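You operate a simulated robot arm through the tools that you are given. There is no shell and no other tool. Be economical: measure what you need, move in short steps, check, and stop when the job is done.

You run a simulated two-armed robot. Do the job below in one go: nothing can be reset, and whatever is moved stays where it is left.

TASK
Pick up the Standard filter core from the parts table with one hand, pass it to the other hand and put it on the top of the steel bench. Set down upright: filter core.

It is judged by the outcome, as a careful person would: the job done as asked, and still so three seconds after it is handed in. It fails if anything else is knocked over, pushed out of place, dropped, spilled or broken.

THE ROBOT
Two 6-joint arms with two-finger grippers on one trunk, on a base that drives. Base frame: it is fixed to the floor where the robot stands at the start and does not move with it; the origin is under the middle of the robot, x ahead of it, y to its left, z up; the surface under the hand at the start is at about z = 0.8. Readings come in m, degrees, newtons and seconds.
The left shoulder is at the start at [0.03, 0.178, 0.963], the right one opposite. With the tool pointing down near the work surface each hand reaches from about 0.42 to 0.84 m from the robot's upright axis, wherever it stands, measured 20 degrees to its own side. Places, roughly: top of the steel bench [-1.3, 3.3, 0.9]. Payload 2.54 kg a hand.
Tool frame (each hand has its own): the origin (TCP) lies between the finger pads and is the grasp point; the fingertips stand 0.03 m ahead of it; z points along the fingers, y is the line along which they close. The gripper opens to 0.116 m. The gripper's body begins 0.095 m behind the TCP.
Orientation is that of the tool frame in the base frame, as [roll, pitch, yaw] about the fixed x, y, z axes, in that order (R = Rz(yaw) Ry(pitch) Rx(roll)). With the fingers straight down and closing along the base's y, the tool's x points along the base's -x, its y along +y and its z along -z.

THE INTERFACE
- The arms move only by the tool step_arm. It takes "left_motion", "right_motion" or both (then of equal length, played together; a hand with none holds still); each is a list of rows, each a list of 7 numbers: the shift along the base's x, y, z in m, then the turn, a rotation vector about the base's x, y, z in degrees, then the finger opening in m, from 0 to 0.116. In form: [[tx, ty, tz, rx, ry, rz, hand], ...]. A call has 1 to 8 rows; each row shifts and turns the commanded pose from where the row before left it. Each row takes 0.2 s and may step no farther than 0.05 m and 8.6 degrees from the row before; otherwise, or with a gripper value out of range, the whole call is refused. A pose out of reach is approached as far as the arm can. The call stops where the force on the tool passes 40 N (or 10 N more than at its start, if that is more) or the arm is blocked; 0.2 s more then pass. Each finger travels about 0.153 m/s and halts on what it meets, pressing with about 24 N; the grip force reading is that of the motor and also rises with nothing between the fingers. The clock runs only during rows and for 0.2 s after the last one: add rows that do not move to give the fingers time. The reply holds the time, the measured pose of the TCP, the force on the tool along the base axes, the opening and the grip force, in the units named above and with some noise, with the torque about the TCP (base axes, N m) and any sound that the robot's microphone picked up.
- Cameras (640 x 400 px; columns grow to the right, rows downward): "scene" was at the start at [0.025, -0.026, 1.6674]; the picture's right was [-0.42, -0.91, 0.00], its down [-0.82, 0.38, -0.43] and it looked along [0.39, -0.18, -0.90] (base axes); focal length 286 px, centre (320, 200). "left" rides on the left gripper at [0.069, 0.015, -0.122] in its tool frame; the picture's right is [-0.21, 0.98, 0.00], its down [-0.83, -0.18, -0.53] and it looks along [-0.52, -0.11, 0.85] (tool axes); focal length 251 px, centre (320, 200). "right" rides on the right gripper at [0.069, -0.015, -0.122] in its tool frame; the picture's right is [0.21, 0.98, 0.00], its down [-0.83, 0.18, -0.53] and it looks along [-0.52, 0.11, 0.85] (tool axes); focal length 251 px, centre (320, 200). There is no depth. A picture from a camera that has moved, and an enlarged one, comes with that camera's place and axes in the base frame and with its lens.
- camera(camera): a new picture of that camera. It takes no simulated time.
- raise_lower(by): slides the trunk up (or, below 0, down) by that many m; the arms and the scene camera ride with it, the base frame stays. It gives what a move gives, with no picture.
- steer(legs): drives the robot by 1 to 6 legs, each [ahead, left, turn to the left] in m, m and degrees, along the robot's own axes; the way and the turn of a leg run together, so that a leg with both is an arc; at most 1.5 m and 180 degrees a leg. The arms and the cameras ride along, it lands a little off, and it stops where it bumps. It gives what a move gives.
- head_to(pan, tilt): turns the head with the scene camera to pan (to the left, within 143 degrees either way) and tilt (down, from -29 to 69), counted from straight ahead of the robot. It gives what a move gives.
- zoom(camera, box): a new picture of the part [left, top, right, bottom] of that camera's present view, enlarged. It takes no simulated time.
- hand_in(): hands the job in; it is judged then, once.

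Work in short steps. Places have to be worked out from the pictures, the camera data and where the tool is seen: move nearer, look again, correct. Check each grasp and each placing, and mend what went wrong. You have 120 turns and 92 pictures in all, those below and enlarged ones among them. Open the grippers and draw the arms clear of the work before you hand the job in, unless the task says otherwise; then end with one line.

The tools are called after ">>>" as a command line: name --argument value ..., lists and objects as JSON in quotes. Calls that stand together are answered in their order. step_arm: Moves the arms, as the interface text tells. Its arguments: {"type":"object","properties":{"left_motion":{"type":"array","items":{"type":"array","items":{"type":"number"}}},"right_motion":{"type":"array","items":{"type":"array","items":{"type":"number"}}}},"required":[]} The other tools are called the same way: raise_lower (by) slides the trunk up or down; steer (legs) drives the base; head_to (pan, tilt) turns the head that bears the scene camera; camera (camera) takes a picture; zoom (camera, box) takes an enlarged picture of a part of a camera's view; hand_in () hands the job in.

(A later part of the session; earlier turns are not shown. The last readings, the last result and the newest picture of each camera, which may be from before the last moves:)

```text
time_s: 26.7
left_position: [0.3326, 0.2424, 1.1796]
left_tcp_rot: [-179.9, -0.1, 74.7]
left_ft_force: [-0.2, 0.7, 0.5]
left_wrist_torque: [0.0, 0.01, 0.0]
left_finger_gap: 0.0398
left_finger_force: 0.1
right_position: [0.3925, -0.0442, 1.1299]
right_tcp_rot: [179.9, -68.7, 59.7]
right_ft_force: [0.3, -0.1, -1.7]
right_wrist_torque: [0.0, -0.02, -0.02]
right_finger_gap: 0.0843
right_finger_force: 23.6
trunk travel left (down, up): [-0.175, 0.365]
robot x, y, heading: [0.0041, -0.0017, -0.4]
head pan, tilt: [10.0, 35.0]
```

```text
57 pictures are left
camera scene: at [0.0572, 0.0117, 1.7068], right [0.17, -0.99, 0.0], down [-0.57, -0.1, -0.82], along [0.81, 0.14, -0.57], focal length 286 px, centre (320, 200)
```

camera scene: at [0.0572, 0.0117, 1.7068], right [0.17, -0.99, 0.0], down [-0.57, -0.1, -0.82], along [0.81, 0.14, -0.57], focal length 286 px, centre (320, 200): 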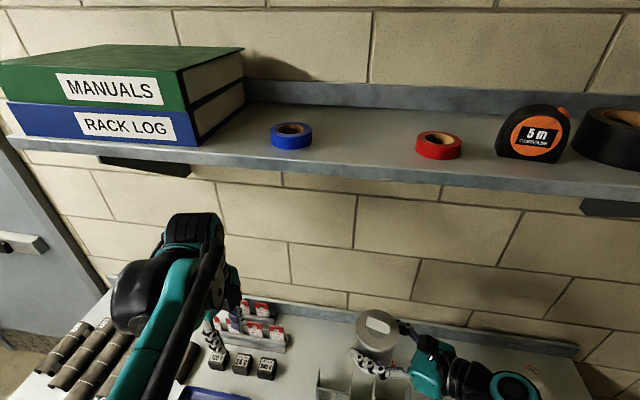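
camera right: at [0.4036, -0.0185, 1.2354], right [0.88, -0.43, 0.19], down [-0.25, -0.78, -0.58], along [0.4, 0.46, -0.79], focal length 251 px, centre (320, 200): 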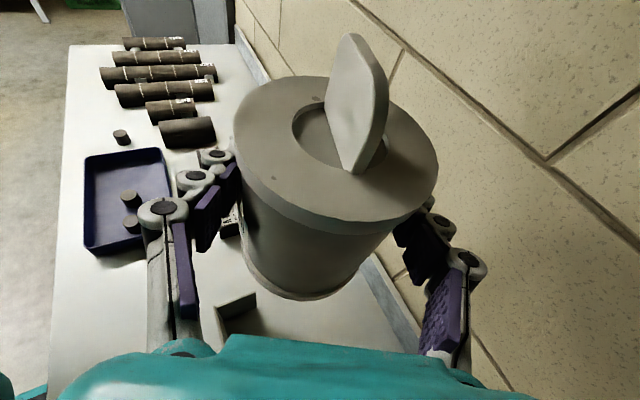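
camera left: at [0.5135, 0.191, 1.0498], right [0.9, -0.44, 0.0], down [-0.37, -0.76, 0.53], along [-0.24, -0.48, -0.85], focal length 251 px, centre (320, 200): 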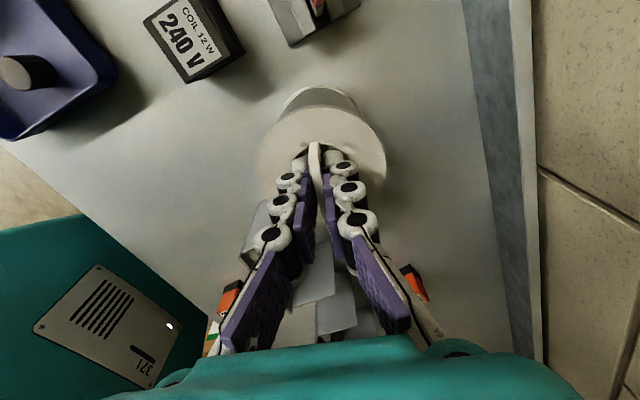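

Clear of the shelf. Before driving I check what lies behind-left.

>>> head_to --pan 143 --tilt 35

>>> camera --camera "scene"

>>> head_to --pan -140 --tilt 35

>>> camera --camera "scene"

```text
time_s: 28.8
left_position: [0.3345, 0.2428, 1.1796]
left_tcp_rot: [-179.9, -0.2, 74.8]
left_ft_force: [-0.1, 0.7, 0.5]
left_wrist_torque: [-0.01, 0.0, -0.01]
left_finger_gap: 0.0399
left_finger_force: 0.0
right_position: [0.394, -0.0444, 1.1284]
right_tcp_rot: [179.9, -68.9, 59.6]
right_ft_force: [0.1, -0.2, -2.3]
right_wrist_torque: [0.04, 0.02, 0.03]
right_finger_gap: 0.0844
right_finger_force: 23.8
trunk travel left (down, up): [-0.175, 0.365]
robot x, y, heading: [0.0025, -0.0039, -0.5]
head pan, tilt: [143.0, 35.0]
```

```text
56 pictures are left
camera scene: at [-0.0985, 0.0505, 1.7067], right [0.61, 0.79, 0.0], down [0.46, -0.35, -0.82], along [-0.65, 0.5, -0.57], focal length 286 px, centre (320, 200)
```

scene: 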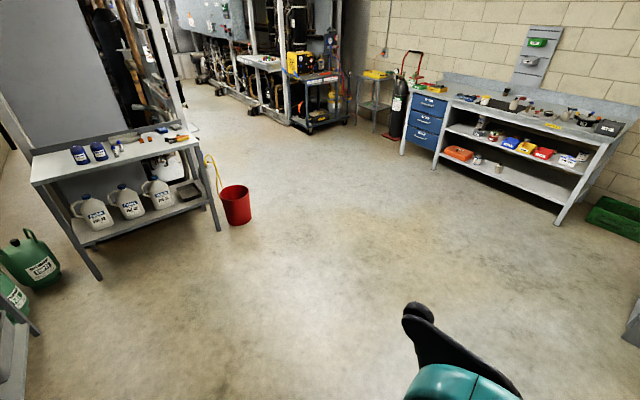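

```text
time_s: 32.7
left_position: [0.3337, 0.2419, 1.1807]
left_tcp_rot: [-180.0, -0.1, 74.8]
left_ft_force: [0.6, -1.4, 0.1]
left_wrist_torque: [0.0, 0.03, -0.01]
left_finger_gap: 0.0399
left_finger_force: 0.1
right_position: [0.3928, -0.0431, 1.1288]
right_tcp_rot: [180.0, -68.7, 59.7]
right_ft_force: [0.0, 0.7, -2.3]
right_wrist_torque: [0.0, 0.0, 0.0]
right_finger_gap: 0.084
right_finger_force: 23.4
trunk travel left (down, up): [-0.175, 0.365]
robot x, y, heading: [0.0059, -0.0032, -0.7]
head pan, tilt: [-140.0, 35.0]
```

```text
55 pictures are left
camera scene: at [-0.0964, -0.0592, 1.7067], right [-0.64, 0.77, 0.0], down [0.44, 0.37, -0.82], along [-0.63, -0.52, -0.57], focal length 286 px, centre (320, 200)
```

scene: 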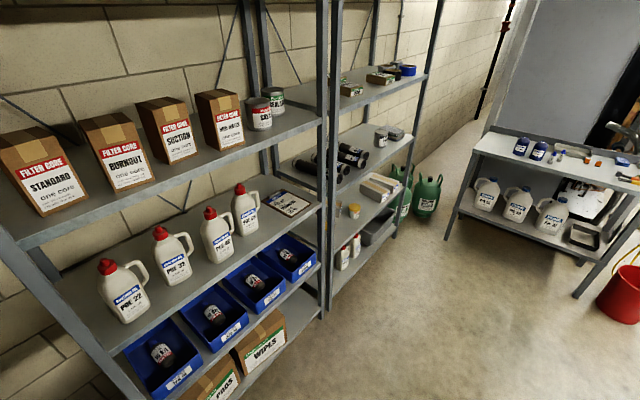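

Open floor lies back-left; shelving stands to the right at y≈−0.8. I back away, strafe left, turn 90° left and approach the bench to a viewing distance.

>>> steer --legs '[[-0.4, 0.1, 0], [-0.3, 0.5, 0], [0, 0, 90], [0.9, 0.1, 0]]'

>>> head_to --pan 5 --tilt 30

>>> camera --camera "scene"

```text
time_s: 46.4
left_position: [-1.0216, 1.8435, 1.181]
left_tcp_rot: [-179.9, -0.1, 164.1]
left_ft_force: [-0.5, -0.2, 0.0]
left_wrist_torque: [-0.03, 0.02, 0.01]
left_finger_gap: 0.0403
left_finger_force: 0.1
right_position: [-0.7351, 1.8988, 1.1291]
right_tcp_rot: [-179.9, -68.8, 148.8]
right_ft_force: [0.0, 1.0, -2.5]
right_wrist_torque: [0.03, 0.01, -0.01]
right_finger_gap: 0.0839
right_finger_force: 24.8
trunk travel left (down, up): [-0.175, 0.365]
robot x, y, heading: [-0.785, 1.5062, 88.7]
head pan, tilt: [-140.0, 35.0]
```

```text
time_s: 48.7
left_position: [-1.0212, 1.8425, 1.1805]
left_tcp_rot: [-179.9, -0.1, 164.0]
left_ft_force: [0.4, -0.1, -0.6]
left_wrist_torque: [0.01, 0.01, 0.01]
left_finger_gap: 0.0402
left_finger_force: 0.0
right_position: [-0.7351, 1.898, 1.1303]
right_tcp_rot: [-180.0, -68.8, 148.7]
right_ft_force: [0.4, -0.1, -2.2]
right_wrist_torque: [-0.02, 0.03, 0.02]
right_finger_gap: 0.0839
right_finger_force: 23.8
trunk travel left (down, up): [-0.175, 0.365]
robot x, y, heading: [-0.7777, 1.5061, 88.5]
head pan, tilt: [5.0, 30.0]
```

```text
54 pictures are left
camera scene: at [-0.7895, 1.5677, 1.7145], right [1.0, 0.07, 0.0], down [0.03, -0.5, -0.87], along [-0.06, 0.86, -0.5], focal length 286 px, centre (320, 200)
```

scene: 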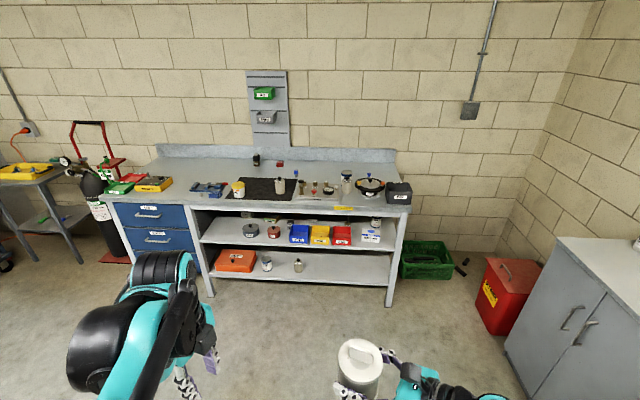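

The bench is in plain view. I zoom in on its top to find a free spot.

>>> zoom --camera "scene" --box '[100, 130, 430, 230]'

>>> zoom --camera "scene" --box '[220, 150, 420, 220]'

```text
1.94 times, centred on (265, 180) of scene
camera zoom: at [-0.7895, 1.5677, 1.7145], right [1.0, 0.07, 0.0], down [0.03, -0.5, -0.87], along [-0.06, 0.86, -0.5], focal length 556 px, centre (427, 239)
```

zoom: 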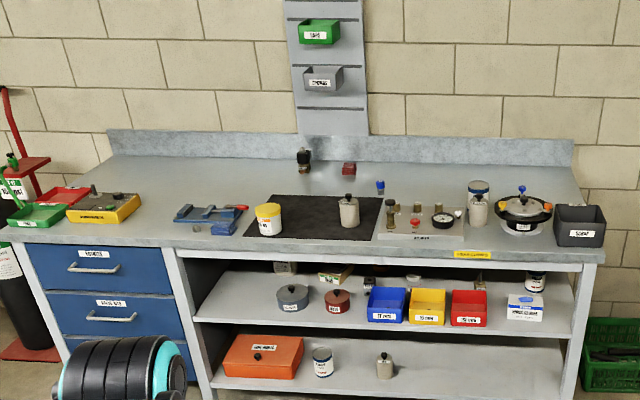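

```text
3.20 times, centred on (320, 185) of scene
camera zoom: at [-0.7895, 1.5677, 1.7145], right [1.0, 0.07, 0.0], down [0.03, -0.5, -0.87], along [-0.06, 0.86, -0.5], focal length 916 px, centre (320, 248)
```

zoom: 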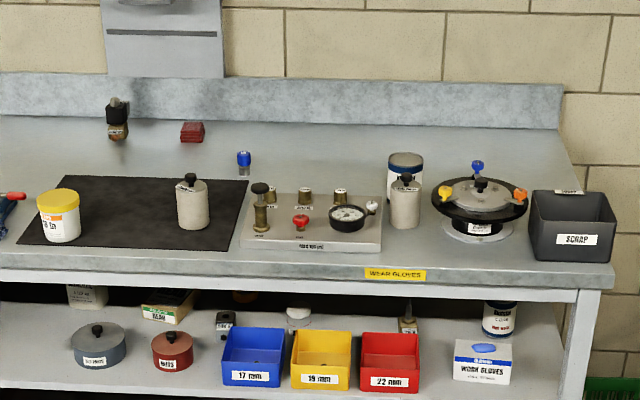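

I judge the bench top to span y≈2.9–3.5, x≈−2.1…−0.4, with a free area at ≈(−1.75, 3.22), reachable through the gap between the yellow case and the blue vise. I drive in front of it, stopping short to look again.

>>> steer --legs '[[0.55, 1.07, 1.5]]'

>>> head_to --pan 0 --tilt 40

>>> camera --camera "scene"

```text
time_s: 54.8
left_position: [-2.0845, 2.4179, 1.18]
left_tcp_rot: [-179.9, -0.1, 164.8]
left_ft_force: [-0.6, -0.2, -0.1]
left_wrist_torque: [-0.03, -0.02, 0.01]
left_finger_gap: 0.04
left_finger_force: 0.1
right_position: [-1.7991, 2.4745, 1.1286]
right_tcp_rot: [-179.9, -68.8, 149.5]
right_ft_force: [-0.6, -0.9, -1.6]
right_wrist_torque: [-0.04, 0.0, -0.04]
right_finger_gap: 0.0842
right_finger_force: 23.9
trunk travel left (down, up): [-0.175, 0.365]
robot x, y, heading: [-1.8398, 2.0823, 89.4]
head pan, tilt: [5.0, 30.0]
```

```text
time_s: 55.5
left_position: [-2.0844, 2.417, 1.1797]
left_tcp_rot: [-179.9, -0.1, 164.8]
left_ft_force: [0.5, -0.6, 0.8]
left_wrist_torque: [-0.04, 0.0, 0.02]
left_finger_gap: 0.0401
left_finger_force: 0.0
right_position: [-1.7985, 2.475, 1.13]
right_tcp_rot: [-180.0, -68.8, 149.5]
right_ft_force: [0.3, 0.1, -2.1]
right_wrist_torque: [-0.02, 0.02, -0.02]
right_finger_gap: 0.0842
right_finger_force: 24.1
trunk travel left (down, up): [-0.175, 0.365]
robot x, y, heading: [-1.8397, 2.0843, 89.3]
head pan, tilt: [0.0, 40.0]
```

```text
51 pictures are left
camera scene: at [-1.8403, 2.139, 1.6992], right [1.0, -0.01, 0.0], down [0.0, -0.64, -0.77], along [0.01, 0.77, -0.64], focal length 286 px, centre (320, 200)
```

scene: 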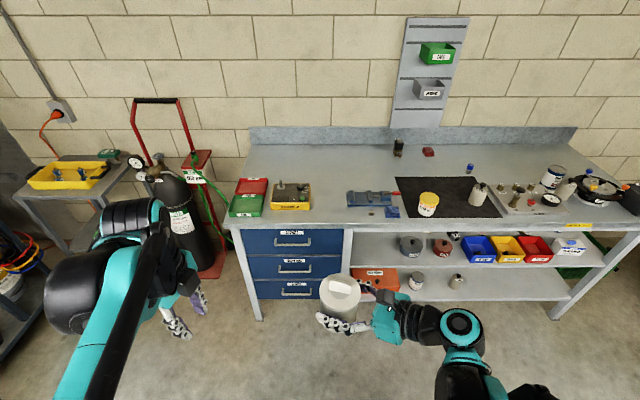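

Refined: gap between case and vise is x≈−1.865…−1.715; I'll aim at about (−1.78, 3.24) just behind them. First I yaw the right hand ~49° to the right so it points nearly straight ahead, extending slightly.

>>> step_arm --right_motion '[[0, 0.02, 0, 0, 0, -7, 0.06], [0.005, 0.02, 0, 0, 0, -7, 0.06], [0.005, 0.02, 0, 0, 0, -7, 0.06], [0.005, 0.02, 0, 0, 0, -7, 0.06], [0.005, 0.02, 0, 0, 0, -7, 0.06], [0.005, 0.02, 0, 0, 0, -7, 0.06], [0.005, 0.02, 0, 0, 0, -7, 0.06]]'

>>> camera --camera "scene"

>>> camera --camera "right"

```text
time_s: 57.1
left_position: [-2.0836, 2.418, 1.1799]
left_tcp_rot: [-179.8, -0.3, 164.9]
left_ft_force: [0.6, -0.2, 1.2]
left_wrist_torque: [-0.01, 0.02, 0.03]
left_finger_gap: 0.04
left_finger_force: 0.1
right_position: [-1.7468, 2.6175, 1.1294]
right_tcp_rot: [-179.6, -68.9, 100.9]
right_ft_force: [1.4, -0.2, -2.2]
right_wrist_torque: [0.0, 0.01, 0.03]
right_finger_gap: 0.0841
right_finger_force: 24.0
right hand out of reach, approached as far as the arm can: row 7
trunk travel left (down, up): [-0.175, 0.365]
robot x, y, heading: [-1.84, 2.0863, 89.7]
head pan, tilt: [0.0, 40.0]
```

```text
50 pictures are left
camera scene: at [-1.8393, 2.1404, 1.6991], right [1.0, -0.01, 0.0], down [-0.01, -0.64, -0.77], along [0.0, 0.77, -0.64], focal length 286 px, centre (320, 200)
```

scene: 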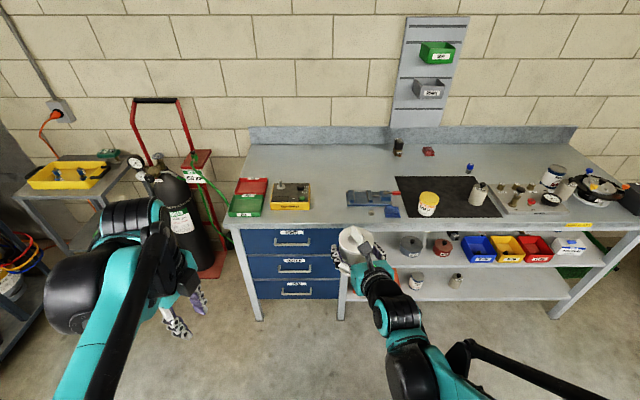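

```text
49 pictures are left
camera right: at [-1.7461, 2.5284, 1.2387], right [0.94, 0.27, 0.2], down [0.33, -0.74, -0.58], along [-0.01, 0.61, -0.79], focal length 251 px, centre (320, 200)
```

right: 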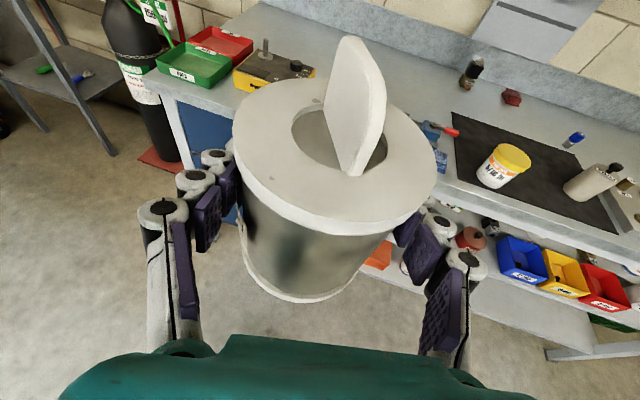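

Orientation is about reached but near a joint limit. I test extending the arm 10 cm ahead here in free air to see whether reach is fine.

>>> step_arm --right_motion '[[0, 0.02, -0.005, 0, 0, 1, 0.06], [0, 0.025, -0.01, 0, 0, 1, 0.06], [0, 0.025, -0.01, 0, 0, 1, 0.06], [0, 0.025, -0.01, 0, 0, 1, 0.06], [0, 0, 0, 0, 0, 0, 0.06]]'

```text
time_s: 58.3
left_position: [-2.0848, 2.4155, 1.1817]
left_tcp_rot: [-179.8, -0.1, 164.8]
left_ft_force: [0.4, -0.3, 1.0]
left_wrist_torque: [0.0, -0.03, -0.01]
left_finger_gap: 0.04
left_finger_force: 0.0
right_position: [-1.7479, 2.7138, 1.0947]
right_tcp_rot: [-180.0, -68.8, 104.6]
right_ft_force: [0.5, -0.1, -2.1]
right_wrist_torque: [0.0, 0.0, 0.02]
right_finger_gap: 0.0841
right_finger_force: 23.6
trunk travel left (down, up): [-0.175, 0.365]
robot x, y, heading: [-1.8413, 2.0863, 89.3]
head pan, tilt: [0.0, 40.0]
```

Reach is fine. Now I drive 0.40 m ahead with a small shift left, holding the core 14 cm above the bench level.

>>> steer --legs '[[0.4, 0.03, 0.7]]'

>>> camera --camera "scene"

>>> camera --camera "right"

```text
time_s: 60.8
left_position: [-2.1182, 2.8219, 1.179]
left_tcp_rot: [-179.8, -0.1, 165.5]
left_ft_force: [-0.2, 0.0, -0.4]
left_wrist_torque: [-0.03, 0.0, -0.01]
left_finger_gap: 0.04
left_finger_force: 0.0
right_position: [-1.7859, 3.124, 1.0948]
right_tcp_rot: [-179.9, -68.8, 105.2]
right_ft_force: [-0.4, -0.1, -2.2]
right_wrist_torque: [-0.01, 0.0, 0.0]
right_finger_gap: 0.0841
right_finger_force: 24.4
trunk travel left (down, up): [-0.175, 0.365]
robot x, y, heading: [-1.8717, 2.4931, 90.2]
head pan, tilt: [0.0, 40.0]
```

```text
48 pictures are left
camera scene: at [-1.8711, 2.5485, 1.6991], right [1.0, 0.01, 0.0], down [0.0, -0.64, -0.77], along [-0.01, 0.77, -0.64], focal length 286 px, centre (320, 200)
```

scene: 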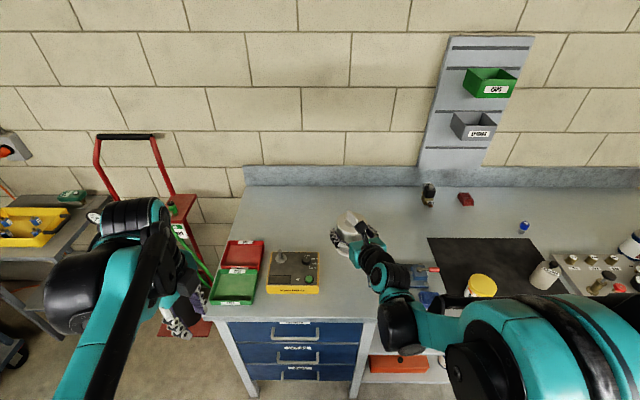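

```text
47 pictures are left
camera right: at [-1.7785, 3.0339, 1.2032], right [0.92, 0.33, 0.2], down [0.39, -0.72, -0.58], along [-0.05, 0.61, -0.79], focal length 251 px, centre (320, 200)
```

right: 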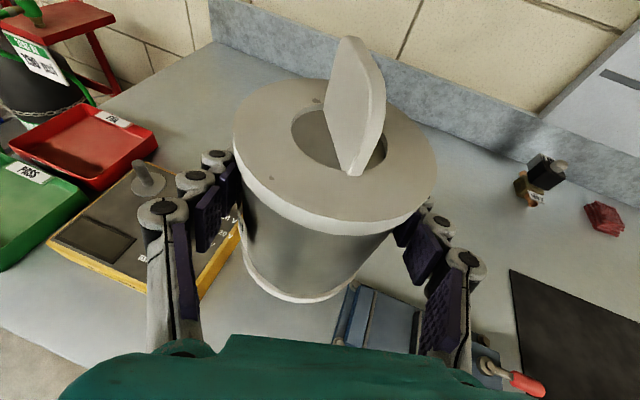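

The spot behind the case and vise is empty steel. I drive ahead 0.11 m, then check pose.

>>> steer --legs '[[0.11, 0.0, 0]]'

>>> camera --camera "left"

>>> camera --camera "right"

```text
time_s: 62.0
left_position: [-2.1201, 2.9335, 1.1798]
left_tcp_rot: [-179.8, -0.1, 165.6]
left_ft_force: [-0.3, 0.4, -0.3]
left_wrist_torque: [-0.07, -0.04, 0.0]
left_finger_gap: 0.0399
left_finger_force: 0.0
right_position: [-1.7866, 3.2341, 1.0946]
right_tcp_rot: [-180.0, -68.8, 105.3]
right_ft_force: [0.4, 0.3, -1.6]
right_wrist_torque: [-0.01, 0.0, -0.01]
right_finger_gap: 0.0843
right_finger_force: 24.0
trunk travel left (down, up): [-0.175, 0.365]
robot x, y, heading: [-1.8729, 2.5994, 90.4]
head pan, tilt: [0.0, 40.0]
```

```text
46 pictures are left
camera left: at [-2.1828, 2.9673, 1.3021], right [0.45, 0.89, 0.0], down [0.76, -0.38, 0.53], along [0.47, -0.24, -0.85], focal length 251 px, centre (320, 200)
```

left: 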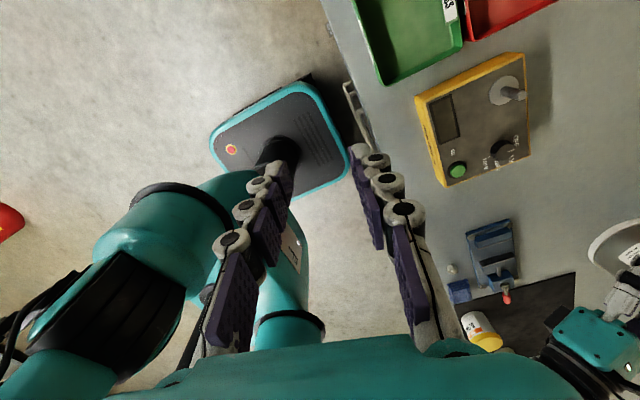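

```text
45 pictures are left
camera right: at [-1.7797, 3.1461, 1.2029], right [0.92, 0.33, 0.2], down [0.39, -0.72, -0.58], along [-0.05, 0.61, -0.79], focal length 251 px, centre (320, 200)
```

right: 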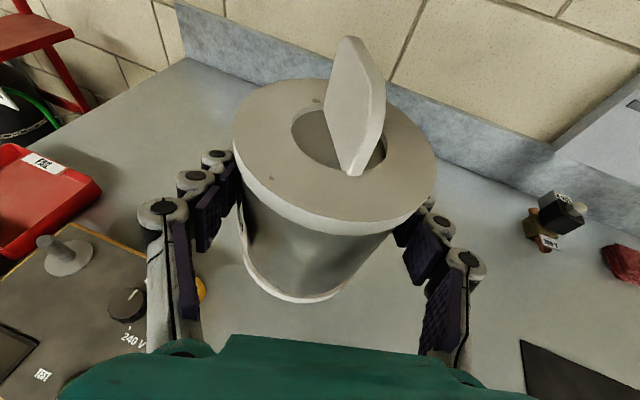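

The base is close to the bench front, so no more driving. The core needs ~3 cm shift right and 2.5 cm ahead for clearance from the yellow tester; I do that with the arm, then descend 7 cm.

>>> step_arm --right_motion '[[0.015, 0.013, 0, 0, 0, 0, 0.06], [0.015, 0.012, 0, 0, 0, 0, 0.06], [0, 0, -0.02, 0, 0, 0, 0.06], [0, 0, -0.025, 0, 0, 0, 0.06], [0, 0, -0.025, 0, 0, 0, 0.06], [0, 0, 0, 0, 0, 0, 0.06]]'

>>> camera --camera "scene"

>>> camera --camera "right"

>>> camera --camera "left"

```text
time_s: 63.4
left_position: [-2.1188, 2.9329, 1.179]
left_tcp_rot: [-179.9, -0.1, 165.6]
left_ft_force: [-0.2, -0.5, -0.4]
left_wrist_torque: [0.0, -0.01, 0.0]
left_finger_gap: 0.04
left_finger_force: 0.1
right_position: [-1.7561, 3.2595, 1.0248]
right_tcp_rot: [179.9, -68.8, 105.4]
right_ft_force: [-0.8, 0.2, -2.4]
right_wrist_torque: [0.02, 0.02, -0.01]
right_finger_gap: 0.0844
right_finger_force: 23.9
trunk travel left (down, up): [-0.175, 0.365]
robot x, y, heading: [-1.8729, 2.6056, 90.3]
head pan, tilt: [0.0, 40.0]
```

```text
44 pictures are left
camera scene: at [-1.8719, 2.6585, 1.6992], right [1.0, 0.01, 0.0], down [0.0, -0.64, -0.77], along [-0.01, 0.77, -0.64], focal length 286 px, centre (320, 200)
```

scene: 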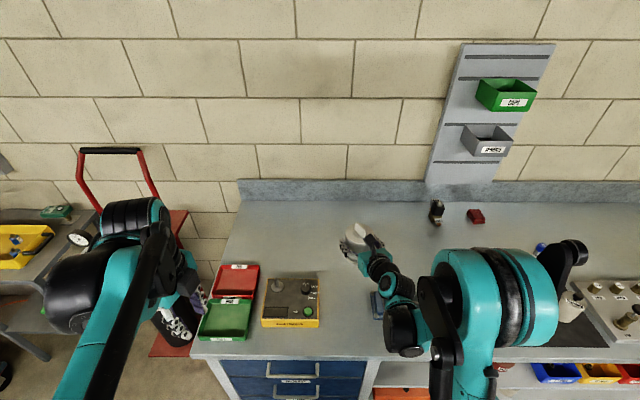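

```text
43 pictures are left
camera right: at [-1.7491, 3.1696, 1.1333], right [0.92, 0.33, 0.2], down [0.39, -0.72, -0.58], along [-0.05, 0.61, -0.79], focal length 251 px, centre (320, 200)
```

right: 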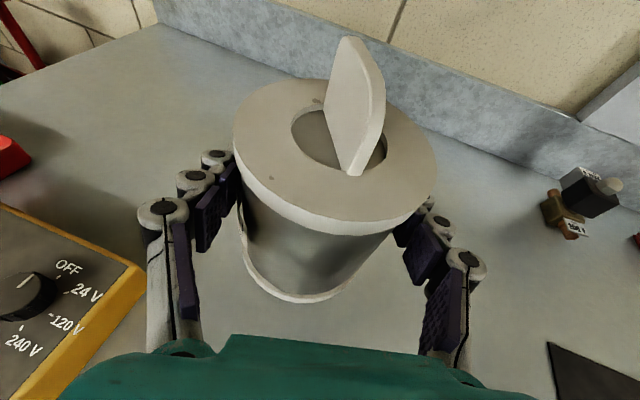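

```text
42 pictures are left
camera left: at [-2.1828, 2.9655, 1.3027], right [0.45, 0.89, 0.0], down [0.76, -0.38, 0.53], along [0.47, -0.24, -0.85], focal length 251 px, centre (320, 200)
```

left: 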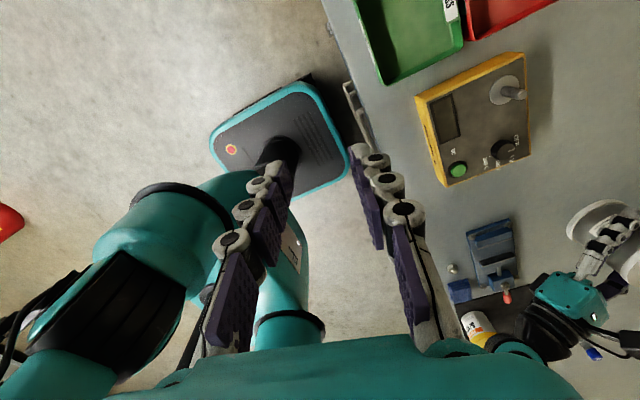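

Clearances look fine: vise is low, wrist lies well above it. Core base is now ≈0.971; I descend 5.0 cm and look again.

>>> step_arm --right_motion '[[0, 0, -0.015, 0, 0, 0, 0.06], [0, 0, -0.015, 0, 0, 0, 0.06], [0, 0, -0.01, 0, 0, 0, 0.06], [0, 0, -0.01, 0, 0, 0, 0.06], [0, 0, 0, 0, 0, 0, 0.06]]'

>>> camera --camera "scene"

>>> camera --camera "right"

>>> camera --camera "left"

```text
time_s: 64.6
left_position: [-2.1195, 2.9324, 1.18]
left_tcp_rot: [-180.0, -0.1, 165.7]
left_ft_force: [-0.1, -0.1, 0.3]
left_wrist_torque: [0.0, 0.01, 0.03]
left_finger_gap: 0.0399
left_finger_force: 0.0
right_position: [-1.7576, 3.2665, 0.9835]
right_tcp_rot: [180.0, -68.7, 105.4]
right_ft_force: [0.1, 0.8, -2.2]
right_wrist_torque: [0.01, 0.01, 0.02]
right_finger_gap: 0.084
right_finger_force: 23.8
right hand out of reach, approached as far as the arm can: row 3, 4
trunk travel left (down, up): [-0.175, 0.365]
robot x, y, heading: [-1.8748, 2.6009, 90.3]
head pan, tilt: [0.0, 40.0]
```

```text
41 pictures are left
camera scene: at [-1.8719, 2.6589, 1.6991], right [1.0, 0.01, 0.0], down [0.0, -0.64, -0.77], along [-0.01, 0.77, -0.64], focal length 286 px, centre (320, 200)
```

scene: 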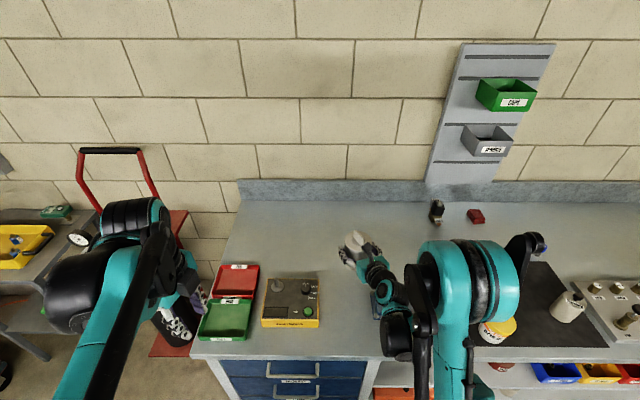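

```text
40 pictures are left
camera right: at [-1.7494, 3.1773, 1.0918], right [0.92, 0.33, 0.2], down [0.39, -0.72, -0.58], along [-0.05, 0.61, -0.79], focal length 251 px, centre (320, 200)
```

right: 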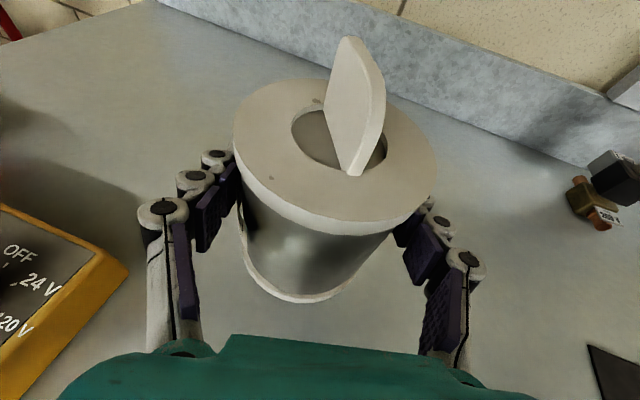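

```text
39 pictures are left
camera left: at [-2.1828, 2.9658, 1.3026], right [0.45, 0.89, 0.0], down [0.76, -0.38, 0.53], along [0.47, -0.24, -0.85], focal length 251 px, centre (320, 200)
```

left: 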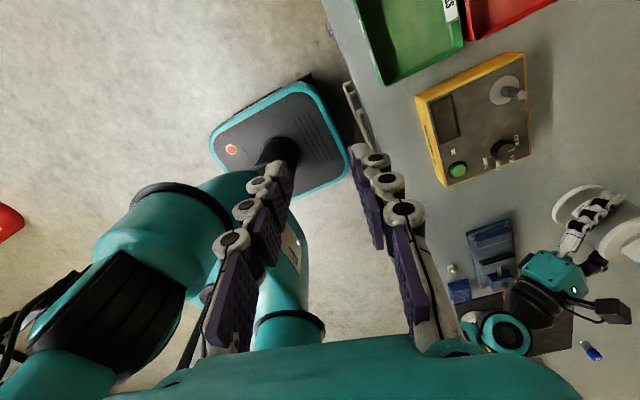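

The arm is at a joint limit at TCP z 0.983 (core base ≈0.93), so I use the trunk for the rest: it lowers everything straight down. First 2 cm.

>>> raise_lower --by -0.02

>>> zoom --camera "scene" --box '[320, 210, 430, 280]'

>>> zoom --camera "left" --box '[440, 160, 640, 360]'

```text
time_s: 65.3
left_position: [-2.1199, 2.9322, 1.1598]
left_tcp_rot: [-179.8, -0.1, 165.6]
left_ft_force: [-0.1, -0.2, 0.1]
left_wrist_torque: [0.03, 0.0, -0.01]
left_finger_gap: 0.0402
left_finger_force: 0.0
right_position: [-1.7568, 3.2676, 0.9634]
right_tcp_rot: [-179.9, -68.6, 105.4]
right_ft_force: [0.0, 0.8, -2.3]
right_wrist_torque: [-0.01, -0.02, 0.0]
right_finger_gap: 0.084
right_finger_force: 24.4
trunk travel left (down, up): [-0.155, 0.385]
robot x, y, heading: [-1.8692, 2.603, 90.6]
head pan, tilt: [0.0, 40.0]
```

```text
5.71 times, centred on (375, 245) of scene
camera zoom: at [-1.8718, 2.6587, 1.6791], right [1.0, 0.01, 0.0], down [0.0, -0.64, -0.77], along [-0.01, 0.77, -0.64], focal length 1637 px, centre (6, -57)
```

zoom: 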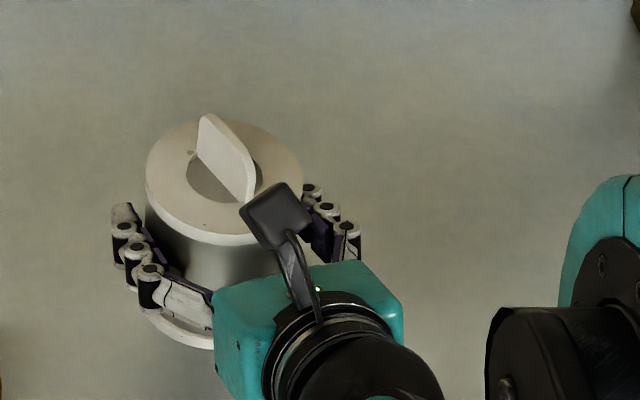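

```text
2.00 times, centred on (540, 260) of left
camera zoom: at [-2.1827, 2.9657, 1.2827], right [0.45, 0.89, 0.0], down [0.76, -0.38, 0.53], along [0.47, -0.24, -0.85], focal length 503 px, centre (-120, 80)
```

zoom: 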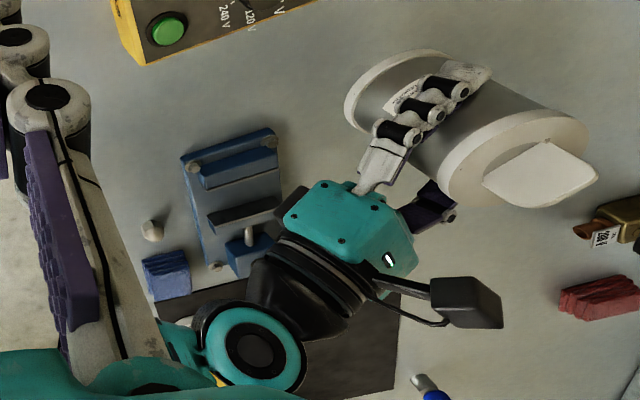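

Still clear everywhere; base est. 0.91. I continue in small trunk steps, watching for contact force.

>>> raise_lower --by -0.006

>>> raise_lower --by -0.003

```text
time_s: 65.8
left_position: [-2.1192, 2.9323, 1.1532]
left_tcp_rot: [-179.9, -0.1, 165.5]
left_ft_force: [0.6, 0.9, 0.6]
left_wrist_torque: [-0.01, 0.0, -0.02]
left_finger_gap: 0.0401
left_finger_force: 0.1
right_position: [-1.7568, 3.2662, 0.957]
right_tcp_rot: [-179.9, -68.7, 105.4]
right_ft_force: [0.5, 0.7, -2.6]
right_wrist_torque: [-0.01, -0.02, 0.03]
right_finger_gap: 0.0841
right_finger_force: 24.2
trunk travel left (down, up): [-0.149, 0.391]
robot x, y, heading: [-1.8695, 2.6024, 90.2]
head pan, tilt: [0.0, 40.0]
```

```text
time_s: 66.4
left_position: [-2.1191, 2.9338, 1.1507]
left_tcp_rot: [-179.9, -0.1, 165.6]
left_ft_force: [0.1, 0.8, -0.4]
left_wrist_torque: [-0.01, -0.02, 0.02]
left_finger_gap: 0.0403
left_finger_force: 0.1
right_position: [-1.7568, 3.267, 0.9548]
right_tcp_rot: [-179.9, -68.7, 105.5]
right_ft_force: [0.6, -0.1, -1.7]
right_wrist_torque: [0.02, -0.01, -0.02]
right_finger_gap: 0.0841
right_finger_force: 23.2
trunk travel left (down, up): [-0.146, 0.394]
robot x, y, heading: [-1.8716, 2.605, 90.3]
head pan, tilt: [0.0, 40.0]
```

No contact yet (−2 N is the core's weight). Further small steps.

>>> raise_lower --by -0.003

>>> raise_lower --by -0.003

>>> zoom --camera "left" --box '[530, 170, 640, 270]'

```text
time_s: 66.9
left_position: [-2.1211, 2.9329, 1.1488]
left_tcp_rot: [180.0, -0.1, 165.6]
left_ft_force: [0.9, 0.5, 0.2]
left_wrist_torque: [0.01, 0.0, -0.03]
left_finger_gap: 0.0401
left_finger_force: 0.1
right_position: [-1.7565, 3.2667, 0.951]
right_tcp_rot: [180.0, -68.7, 105.4]
right_ft_force: [-0.3, -0.7, -2.7]
right_wrist_torque: [0.04, 0.02, -0.02]
right_finger_gap: 0.0838
right_finger_force: 23.7
trunk travel left (down, up): [-0.143, 0.397]
robot x, y, heading: [-1.8694, 2.6047, 90.4]
head pan, tilt: [0.0, 40.0]
```

```text
time_s: 67.4
left_position: [-2.1203, 2.932, 1.1443]
left_tcp_rot: [-179.8, -0.1, 165.6]
left_ft_force: [-0.4, -0.3, 0.9]
left_wrist_torque: [0.03, 0.01, 0.0]
left_finger_gap: 0.04
left_finger_force: 0.1
right_position: [-1.7563, 3.2664, 0.948]
right_tcp_rot: [-180.0, -68.7, 105.4]
right_ft_force: [-0.2, 0.0, -2.5]
right_wrist_torque: [0.03, 0.02, -0.01]
right_finger_gap: 0.0841
right_finger_force: 24.7
trunk travel left (down, up): [-0.14, 0.4]
robot x, y, heading: [-1.8683, 2.6016, 90.4]
head pan, tilt: [0.0, 40.0]
```

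```text
4.00 times, centred on (585, 220) of left
camera zoom: at [-2.1828, 2.9658, 1.2676], right [0.45, 0.89, 0.0], down [0.76, -0.38, 0.53], along [0.47, -0.24, -0.85], focal length 1006 px, centre (-740, 120)
```

zoom: 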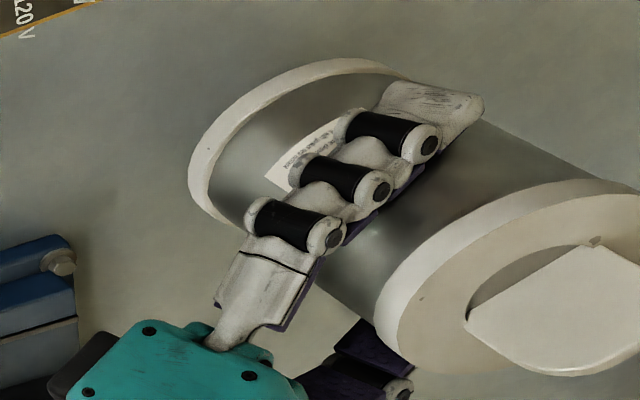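

No contact yet; continue down.

>>> raise_lower --by -0.004

>>> raise_lower --by -0.004

```text
time_s: 67.9
left_position: [-2.1202, 2.9322, 1.1411]
left_tcp_rot: [-179.9, -0.1, 165.6]
left_ft_force: [0.3, -0.2, -0.3]
left_wrist_torque: [0.02, 0.04, 0.02]
left_finger_gap: 0.0403
left_finger_force: 0.0
right_position: [-1.7578, 3.2667, 0.9445]
right_tcp_rot: [-180.0, -68.7, 105.4]
right_ft_force: [-0.5, 0.0, -2.2]
right_wrist_torque: [-0.02, 0.03, 0.02]
right_finger_gap: 0.0841
right_finger_force: 24.4
trunk travel left (down, up): [-0.136, 0.404]
robot x, y, heading: [-1.8712, 2.6021, 90.3]
head pan, tilt: [0.0, 40.0]
```

```text
time_s: 68.5
left_position: [-2.1192, 2.9315, 1.1383]
left_tcp_rot: [-179.9, -0.2, 165.6]
left_ft_force: [0.3, -0.2, -0.5]
left_wrist_torque: [0.0, -0.01, -0.04]
left_finger_gap: 0.0403
left_finger_force: 0.1
right_position: [-1.7561, 3.2668, 0.9388]
right_tcp_rot: [-179.9, -68.7, 105.4]
right_ft_force: [0.5, 0.0, -2.1]
right_wrist_torque: [0.0, 0.01, -0.02]
right_finger_gap: 0.0838
right_finger_force: 23.6
trunk travel left (down, up): [-0.132, 0.408]
robot x, y, heading: [-1.8699, 2.5994, 90.4]
head pan, tilt: [0.0, 40.0]
```

Bench seems lower than 0.885. I keep stepping down, checking force each time.

>>> raise_lower --by -0.004

>>> raise_lower --by -0.004

>>> camera --camera "left"

>>> camera --camera "scene"

```text
time_s: 69.0
left_position: [-2.1202, 2.9324, 1.1321]
left_tcp_rot: [-179.8, -0.1, 165.6]
left_ft_force: [0.0, -0.8, -0.2]
left_wrist_torque: [-0.01, 0.0, 0.0]
left_finger_gap: 0.0402
left_finger_force: 0.1
right_position: [-1.7563, 3.2659, 0.9372]
right_tcp_rot: [-180.0, -68.7, 105.3]
right_ft_force: [-0.2, -0.4, -2.8]
right_wrist_torque: [0.04, -0.02, -0.01]
right_finger_gap: 0.084
right_finger_force: 23.8
trunk travel left (down, up): [-0.128, 0.412]
robot x, y, heading: [-1.8737, 2.6014, 90.3]
head pan, tilt: [0.0, 40.0]
```

```text
time_s: 69.5
left_position: [-2.1198, 2.9326, 1.1291]
left_tcp_rot: [-180.0, -0.2, 165.7]
left_ft_force: [-0.8, 0.4, 0.0]
left_wrist_torque: [-0.04, 0.0, 0.01]
left_finger_gap: 0.0399
left_finger_force: 0.1
right_position: [-1.757, 3.2673, 0.9322]
right_tcp_rot: [180.0, -68.6, 105.4]
right_ft_force: [-0.7, 0.9, -2.4]
right_wrist_torque: [-0.02, 0.03, 0.02]
right_finger_gap: 0.0841
right_finger_force: 23.9
trunk travel left (down, up): [-0.124, 0.416]
robot x, y, heading: [-1.8729, 2.602, 90.4]
head pan, tilt: [0.0, 40.0]
```

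```text
35 pictures are left
camera left: at [-2.1828, 2.9658, 1.2516], right [0.45, 0.89, 0.0], down [0.76, -0.38, 0.53], along [0.47, -0.24, -0.85], focal length 251 px, centre (320, 200)
```

left: 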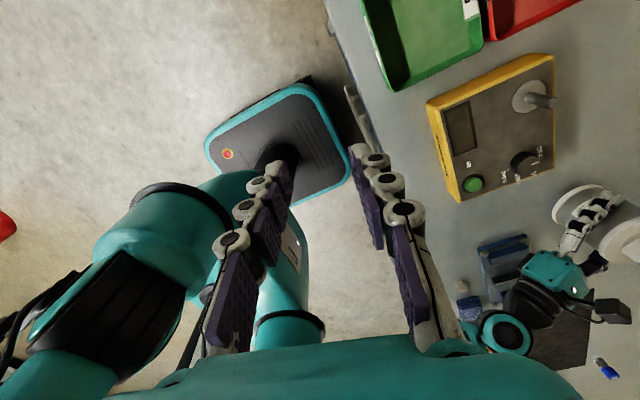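

```text
34 pictures are left
camera scene: at [-1.8719, 2.659, 1.6481], right [1.0, 0.01, 0.0], down [0.0, -0.64, -0.77], along [-0.01, 0.77, -0.64], focal length 286 px, centre (320, 200)
```

scene: 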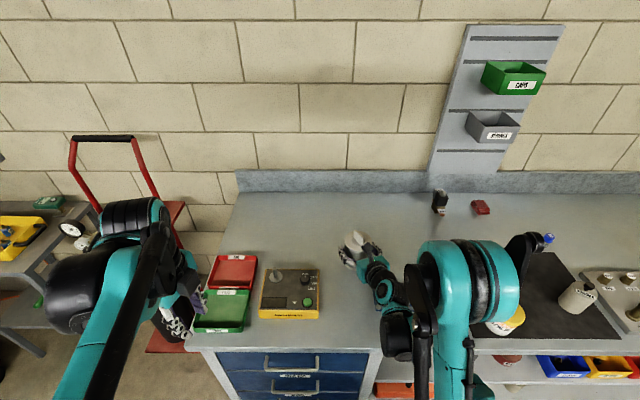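

Triangulating the tester's green button gives z≈0.915 for its top, so the bench top is at ≈0.865. Base is at ≈0.879; continue.

>>> raise_lower --by -0.005

>>> raise_lower --by -0.004

>>> raise_lower --by -0.003

```text
time_s: 70.1
left_position: [-2.1202, 2.9318, 1.1244]
left_tcp_rot: [-179.9, 0.0, 165.6]
left_ft_force: [-0.1, 0.1, -0.5]
left_wrist_torque: [0.0, 0.0, 0.01]
left_finger_gap: 0.0402
left_finger_force: 0.0
right_position: [-1.7575, 3.2665, 0.9273]
right_tcp_rot: [-179.9, -68.7, 105.4]
right_ft_force: [0.4, 0.2, -2.6]
right_wrist_torque: [-0.01, 0.01, 0.0]
right_finger_gap: 0.084
right_finger_force: 24.2
trunk travel left (down, up): [-0.119, 0.421]
robot x, y, heading: [-1.874, 2.6041, 90.2]
head pan, tilt: [0.0, 40.0]
```

```text
time_s: 70.6
left_position: [-2.1191, 2.9328, 1.1204]
left_tcp_rot: [-179.8, -0.1, 165.6]
left_ft_force: [0.3, -1.0, 0.2]
left_wrist_torque: [0.01, -0.01, -0.01]
left_finger_gap: 0.0396
left_finger_force: 0.1
right_position: [-1.7565, 3.267, 0.9222]
right_tcp_rot: [179.9, -68.6, 105.4]
right_ft_force: [0.5, -0.2, -2.7]
right_wrist_torque: [-0.01, -0.01, 0.02]
right_finger_gap: 0.084
right_finger_force: 24.0
trunk travel left (down, up): [-0.115, 0.425]
robot x, y, heading: [-1.8687, 2.6037, 90.3]
head pan, tilt: [0.0, 40.0]
```

```text
time_s: 71.1
left_position: [-2.1202, 2.9318, 1.1168]
left_tcp_rot: [-179.9, -0.1, 165.6]
left_ft_force: [0.0, 0.6, 0.8]
left_wrist_torque: [-0.01, 0.0, -0.02]
left_finger_gap: 0.0402
left_finger_force: 0.1
right_position: [-1.7568, 3.2671, 0.9198]
right_tcp_rot: [180.0, -68.7, 105.4]
right_ft_force: [0.4, 0.0, -2.1]
right_wrist_torque: [0.03, -0.02, -0.05]
right_finger_gap: 0.0838
right_finger_force: 24.6
trunk travel left (down, up): [-0.112, 0.428]
robot x, y, heading: [-1.8679, 2.6017, 90.5]
head pan, tilt: [0.0, 40.0]
```

Still free, base ≈0.866. Continue in 3 mm steps.

>>> raise_lower --by -0.003

>>> raise_lower --by -0.003

>>> zoom --camera "right" --box '[180, 200, 480, 360]'

```text
time_s: 71.6
left_position: [-2.1202, 2.9331, 1.1141]
left_tcp_rot: [-179.9, -0.2, 165.6]
left_ft_force: [-0.4, 0.5, -0.7]
left_wrist_torque: [0.0, 0.0, -0.01]
left_finger_gap: 0.0398
left_finger_force: 0.1
right_position: [-1.7576, 3.267, 0.917]
right_tcp_rot: [179.9, -68.7, 105.4]
right_ft_force: [0.1, 0.2, -2.2]
right_wrist_torque: [0.0, 0.02, 0.01]
right_finger_gap: 0.0839
right_finger_force: 24.2
trunk travel left (down, up): [-0.109, 0.431]
robot x, y, heading: [-1.8696, 2.604, 90.6]
head pan, tilt: [0.0, 40.0]
```

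```text
time_s: 72.2
left_position: [-2.1206, 2.9321, 1.1119]
left_tcp_rot: [-179.9, -0.2, 165.6]
left_ft_force: [-0.3, -0.5, 0.4]
left_wrist_torque: [0.01, 0.02, -0.01]
left_finger_gap: 0.0402
left_finger_force: 0.2
right_position: [-1.7565, 3.2655, 0.9144]
right_tcp_rot: [179.9, -68.8, 105.5]
right_ft_force: [0.3, 0.3, 10.8]
right_wrist_torque: [0.49, -0.07, -0.06]
right_finger_gap: 0.0842
right_finger_force: 24.1
trunk travel left (down, up): [-0.106, 0.434]
robot x, y, heading: [-1.869, 2.6012, 90.7]
head pan, tilt: [0.0, 40.0]
```

```text
2.13 times, centred on (330, 280) of right
camera zoom: at [-1.7494, 3.1764, 1.0238], right [0.92, 0.33, 0.2], down [0.39, -0.72, -0.58], along [-0.05, 0.61, -0.79], focal length 536 px, centre (299, 29)
```

zoom: 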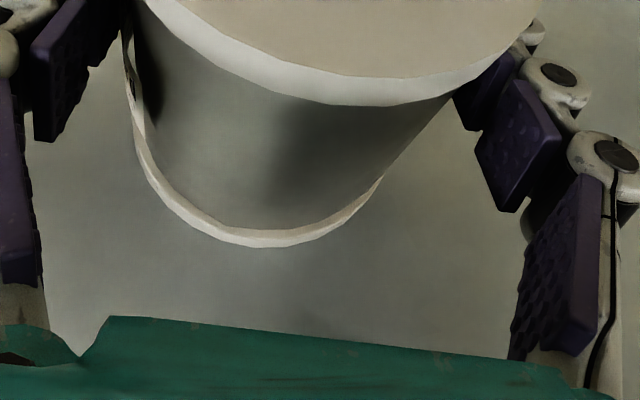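

Contact: force jumped to +10.8 N, so the core stands on the bench. I open the right fingers slowly.

>>> step_arm --right_motion '[[0, 0, 0, 0, 0, 0, 0.088], [0, 0, 0, 0, 0, 0, 0.094], [0, 0, 0, 0, 0, 0, 0.104], [0, 0, 0, 0, 0, 0, 0.116], [0, 0, 0, 0, 0, 0, 0.116]]'

>>> camera --camera "right"

>>> camera --camera "left"

```text
time_s: 73.3
left_position: [-2.12, 2.9334, 1.1114]
left_tcp_rot: [-179.9, -0.2, 165.6]
left_ft_force: [-0.5, -0.2, -1.4]
left_wrist_torque: [-0.03, 0.0, 0.02]
left_finger_gap: 0.0399
left_finger_force: 0.0
right_position: [-1.7571, 3.2675, 0.9142]
right_tcp_rot: [-180.0, -68.8, 105.3]
right_ft_force: [0.1, -0.7, 0.0]
right_wrist_torque: [0.0, 0.01, -0.03]
right_finger_gap: 0.1158
right_finger_force: 0.1
trunk travel left (down, up): [-0.106, 0.434]
robot x, y, heading: [-1.8698, 2.6016, 90.8]
head pan, tilt: [0.0, 40.0]
```

```text
32 pictures are left
camera right: at [-1.7494, 3.1772, 1.0229], right [0.92, 0.33, 0.2], down [0.39, -0.72, -0.58], along [-0.05, 0.61, -0.79], focal length 251 px, centre (320, 200)
```

right: 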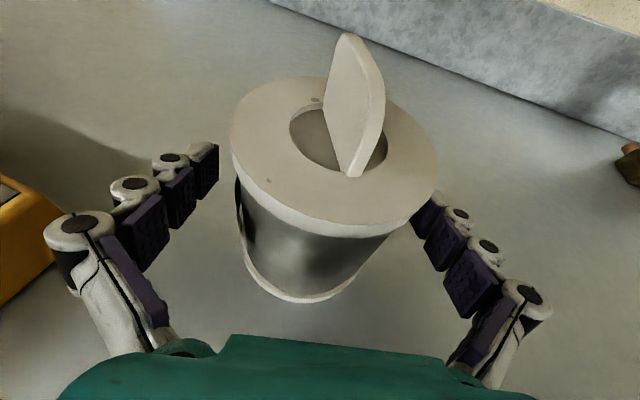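

```text
31 pictures are left
camera left: at [-2.1828, 2.9657, 1.2336], right [0.45, 0.89, 0.0], down [0.76, -0.38, 0.53], along [0.47, -0.24, -0.85], focal length 251 px, centre (320, 200)
```

left: 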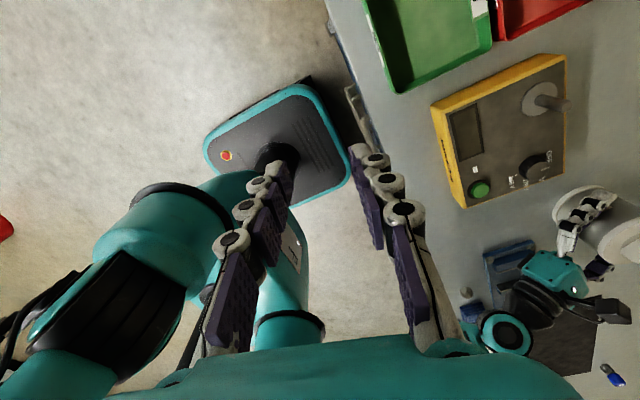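

The core stands free between the open fingers. I draw the right hand straight back along its tool axis, checking on the way.

>>> step_arm --right_motion '[[0.0045, -0.017, 0.007, 0, 0, 0, 0.116], [0.006, -0.0225, 0.009, 0, 0, 0, 0.116], [0.006, -0.0225, 0.009, 0, 0, 0, 0.116], [0.006, -0.0225, 0.009, 0, 0, 0, 0.116], [0, 0, 0, 0, 0, 0, 0.116]]'

>>> camera --camera "right"

>>> camera --camera "scene"

```text
time_s: 74.5
left_position: [-2.1199, 2.9322, 1.1117]
left_tcp_rot: [-179.8, -0.1, 165.6]
left_ft_force: [-0.2, 0.2, 0.4]
left_wrist_torque: [0.02, 0.02, 0.0]
left_finger_gap: 0.0403
left_finger_force: 0.1
right_position: [-1.7354, 3.1915, 0.9651]
right_tcp_rot: [-179.9, -68.4, 105.2]
right_ft_force: [0.9, 0.7, -0.1]
right_wrist_torque: [0.01, 0.0, -0.05]
right_finger_gap: 0.1161
right_finger_force: 0.0
right hand out of reach, approached as far as the arm can: row 1, 2, 3, 4
trunk travel left (down, up): [-0.106, 0.434]
robot x, y, heading: [-1.8719, 2.6052, 90.5]
head pan, tilt: [0.0, 40.0]
```

```text
30 pictures are left
camera right: at [-1.7271, 3.103, 1.0736], right [0.92, 0.34, 0.2], down [0.39, -0.72, -0.57], along [-0.05, 0.6, -0.79], focal length 251 px, centre (320, 200)
```

right: 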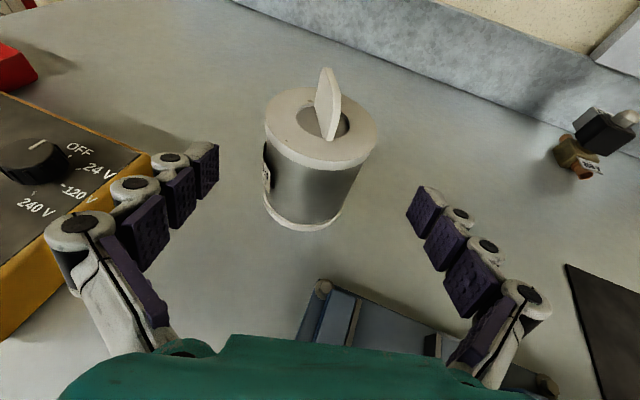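

```text
29 pictures are left
camera scene: at [-1.8719, 2.6593, 1.6301], right [1.0, 0.01, 0.0], down [0.0, -0.64, -0.77], along [-0.01, 0.77, -0.64], focal length 286 px, centre (320, 200)
```

scene: 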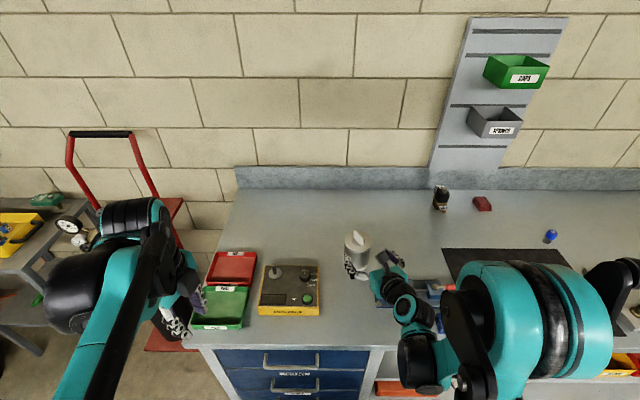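

Core stands upright and the hand is clear of it. I raise the trunk to lift the arms above everything, then back the robot off.

>>> raise_lower --by 0.12

>>> steer --legs '[[-0.45, 0, 0]]'

>>> camera --camera "scene"

>>> zoom --camera "scene" --box '[220, 100, 520, 280]'

```text
time_s: 76.0
left_position: [-2.1201, 2.9322, 1.2303]
left_tcp_rot: [-179.9, -0.1, 165.5]
left_ft_force: [0.1, 0.6, -0.1]
left_wrist_torque: [-0.03, -0.01, 0.0]
left_finger_gap: 0.0401
left_finger_force: 0.0
right_position: [-1.7343, 3.1929, 1.0839]
right_tcp_rot: [180.0, -68.5, 105.4]
right_ft_force: [-0.7, -0.4, -0.5]
right_wrist_torque: [-0.02, -0.03, -0.01]
right_finger_gap: 0.1158
right_finger_force: 0.1
trunk travel left (down, up): [-0.226, 0.314]
robot x, y, heading: [-1.8676, 2.6052, 90.3]
head pan, tilt: [0.0, 40.0]
```

```text
time_s: 78.8
left_position: [-2.1166, 2.4802, 1.2308]
left_tcp_rot: [-179.9, 0.0, 165.7]
left_ft_force: [-0.8, 0.0, 0.2]
left_wrist_torque: [0.01, 0.03, 0.0]
left_finger_gap: 0.0401
left_finger_force: 0.1
right_position: [-1.7323, 2.7416, 1.0848]
right_tcp_rot: [-179.9, -68.6, 105.6]
right_ft_force: [-0.3, 0.0, -0.3]
right_wrist_torque: [-0.03, -0.04, 0.01]
right_finger_gap: 0.116
right_finger_force: 0.1
trunk travel left (down, up): [-0.226, 0.314]
robot x, y, heading: [-1.866, 2.1528, 90.3]
head pan, tilt: [0.0, 40.0]
```

```text
28 pictures are left
camera scene: at [-1.8683, 2.2072, 1.7502], right [1.0, 0.01, 0.0], down [0.01, -0.64, -0.77], along [-0.01, 0.77, -0.64], focal length 286 px, centre (320, 200)
```

scene: 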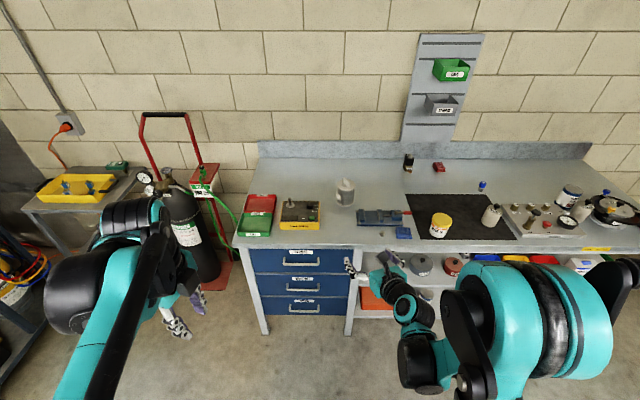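

```text
2.13 times, centred on (370, 190) of scene
camera zoom: at [-1.8683, 2.2072, 1.7502], right [1.0, 0.01, 0.0], down [0.01, -0.64, -0.77], along [-0.01, 0.77, -0.64], focal length 611 px, centre (213, 221)
```

zoom: 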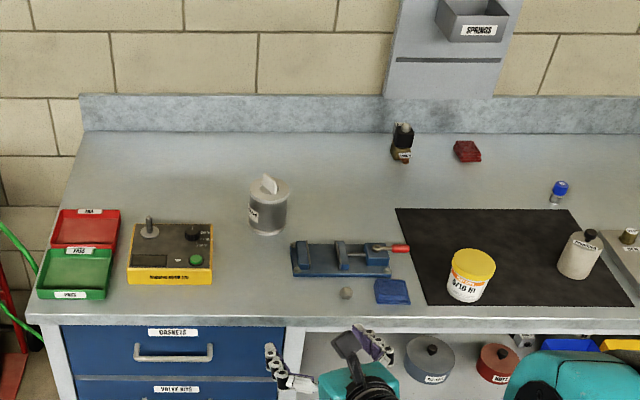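

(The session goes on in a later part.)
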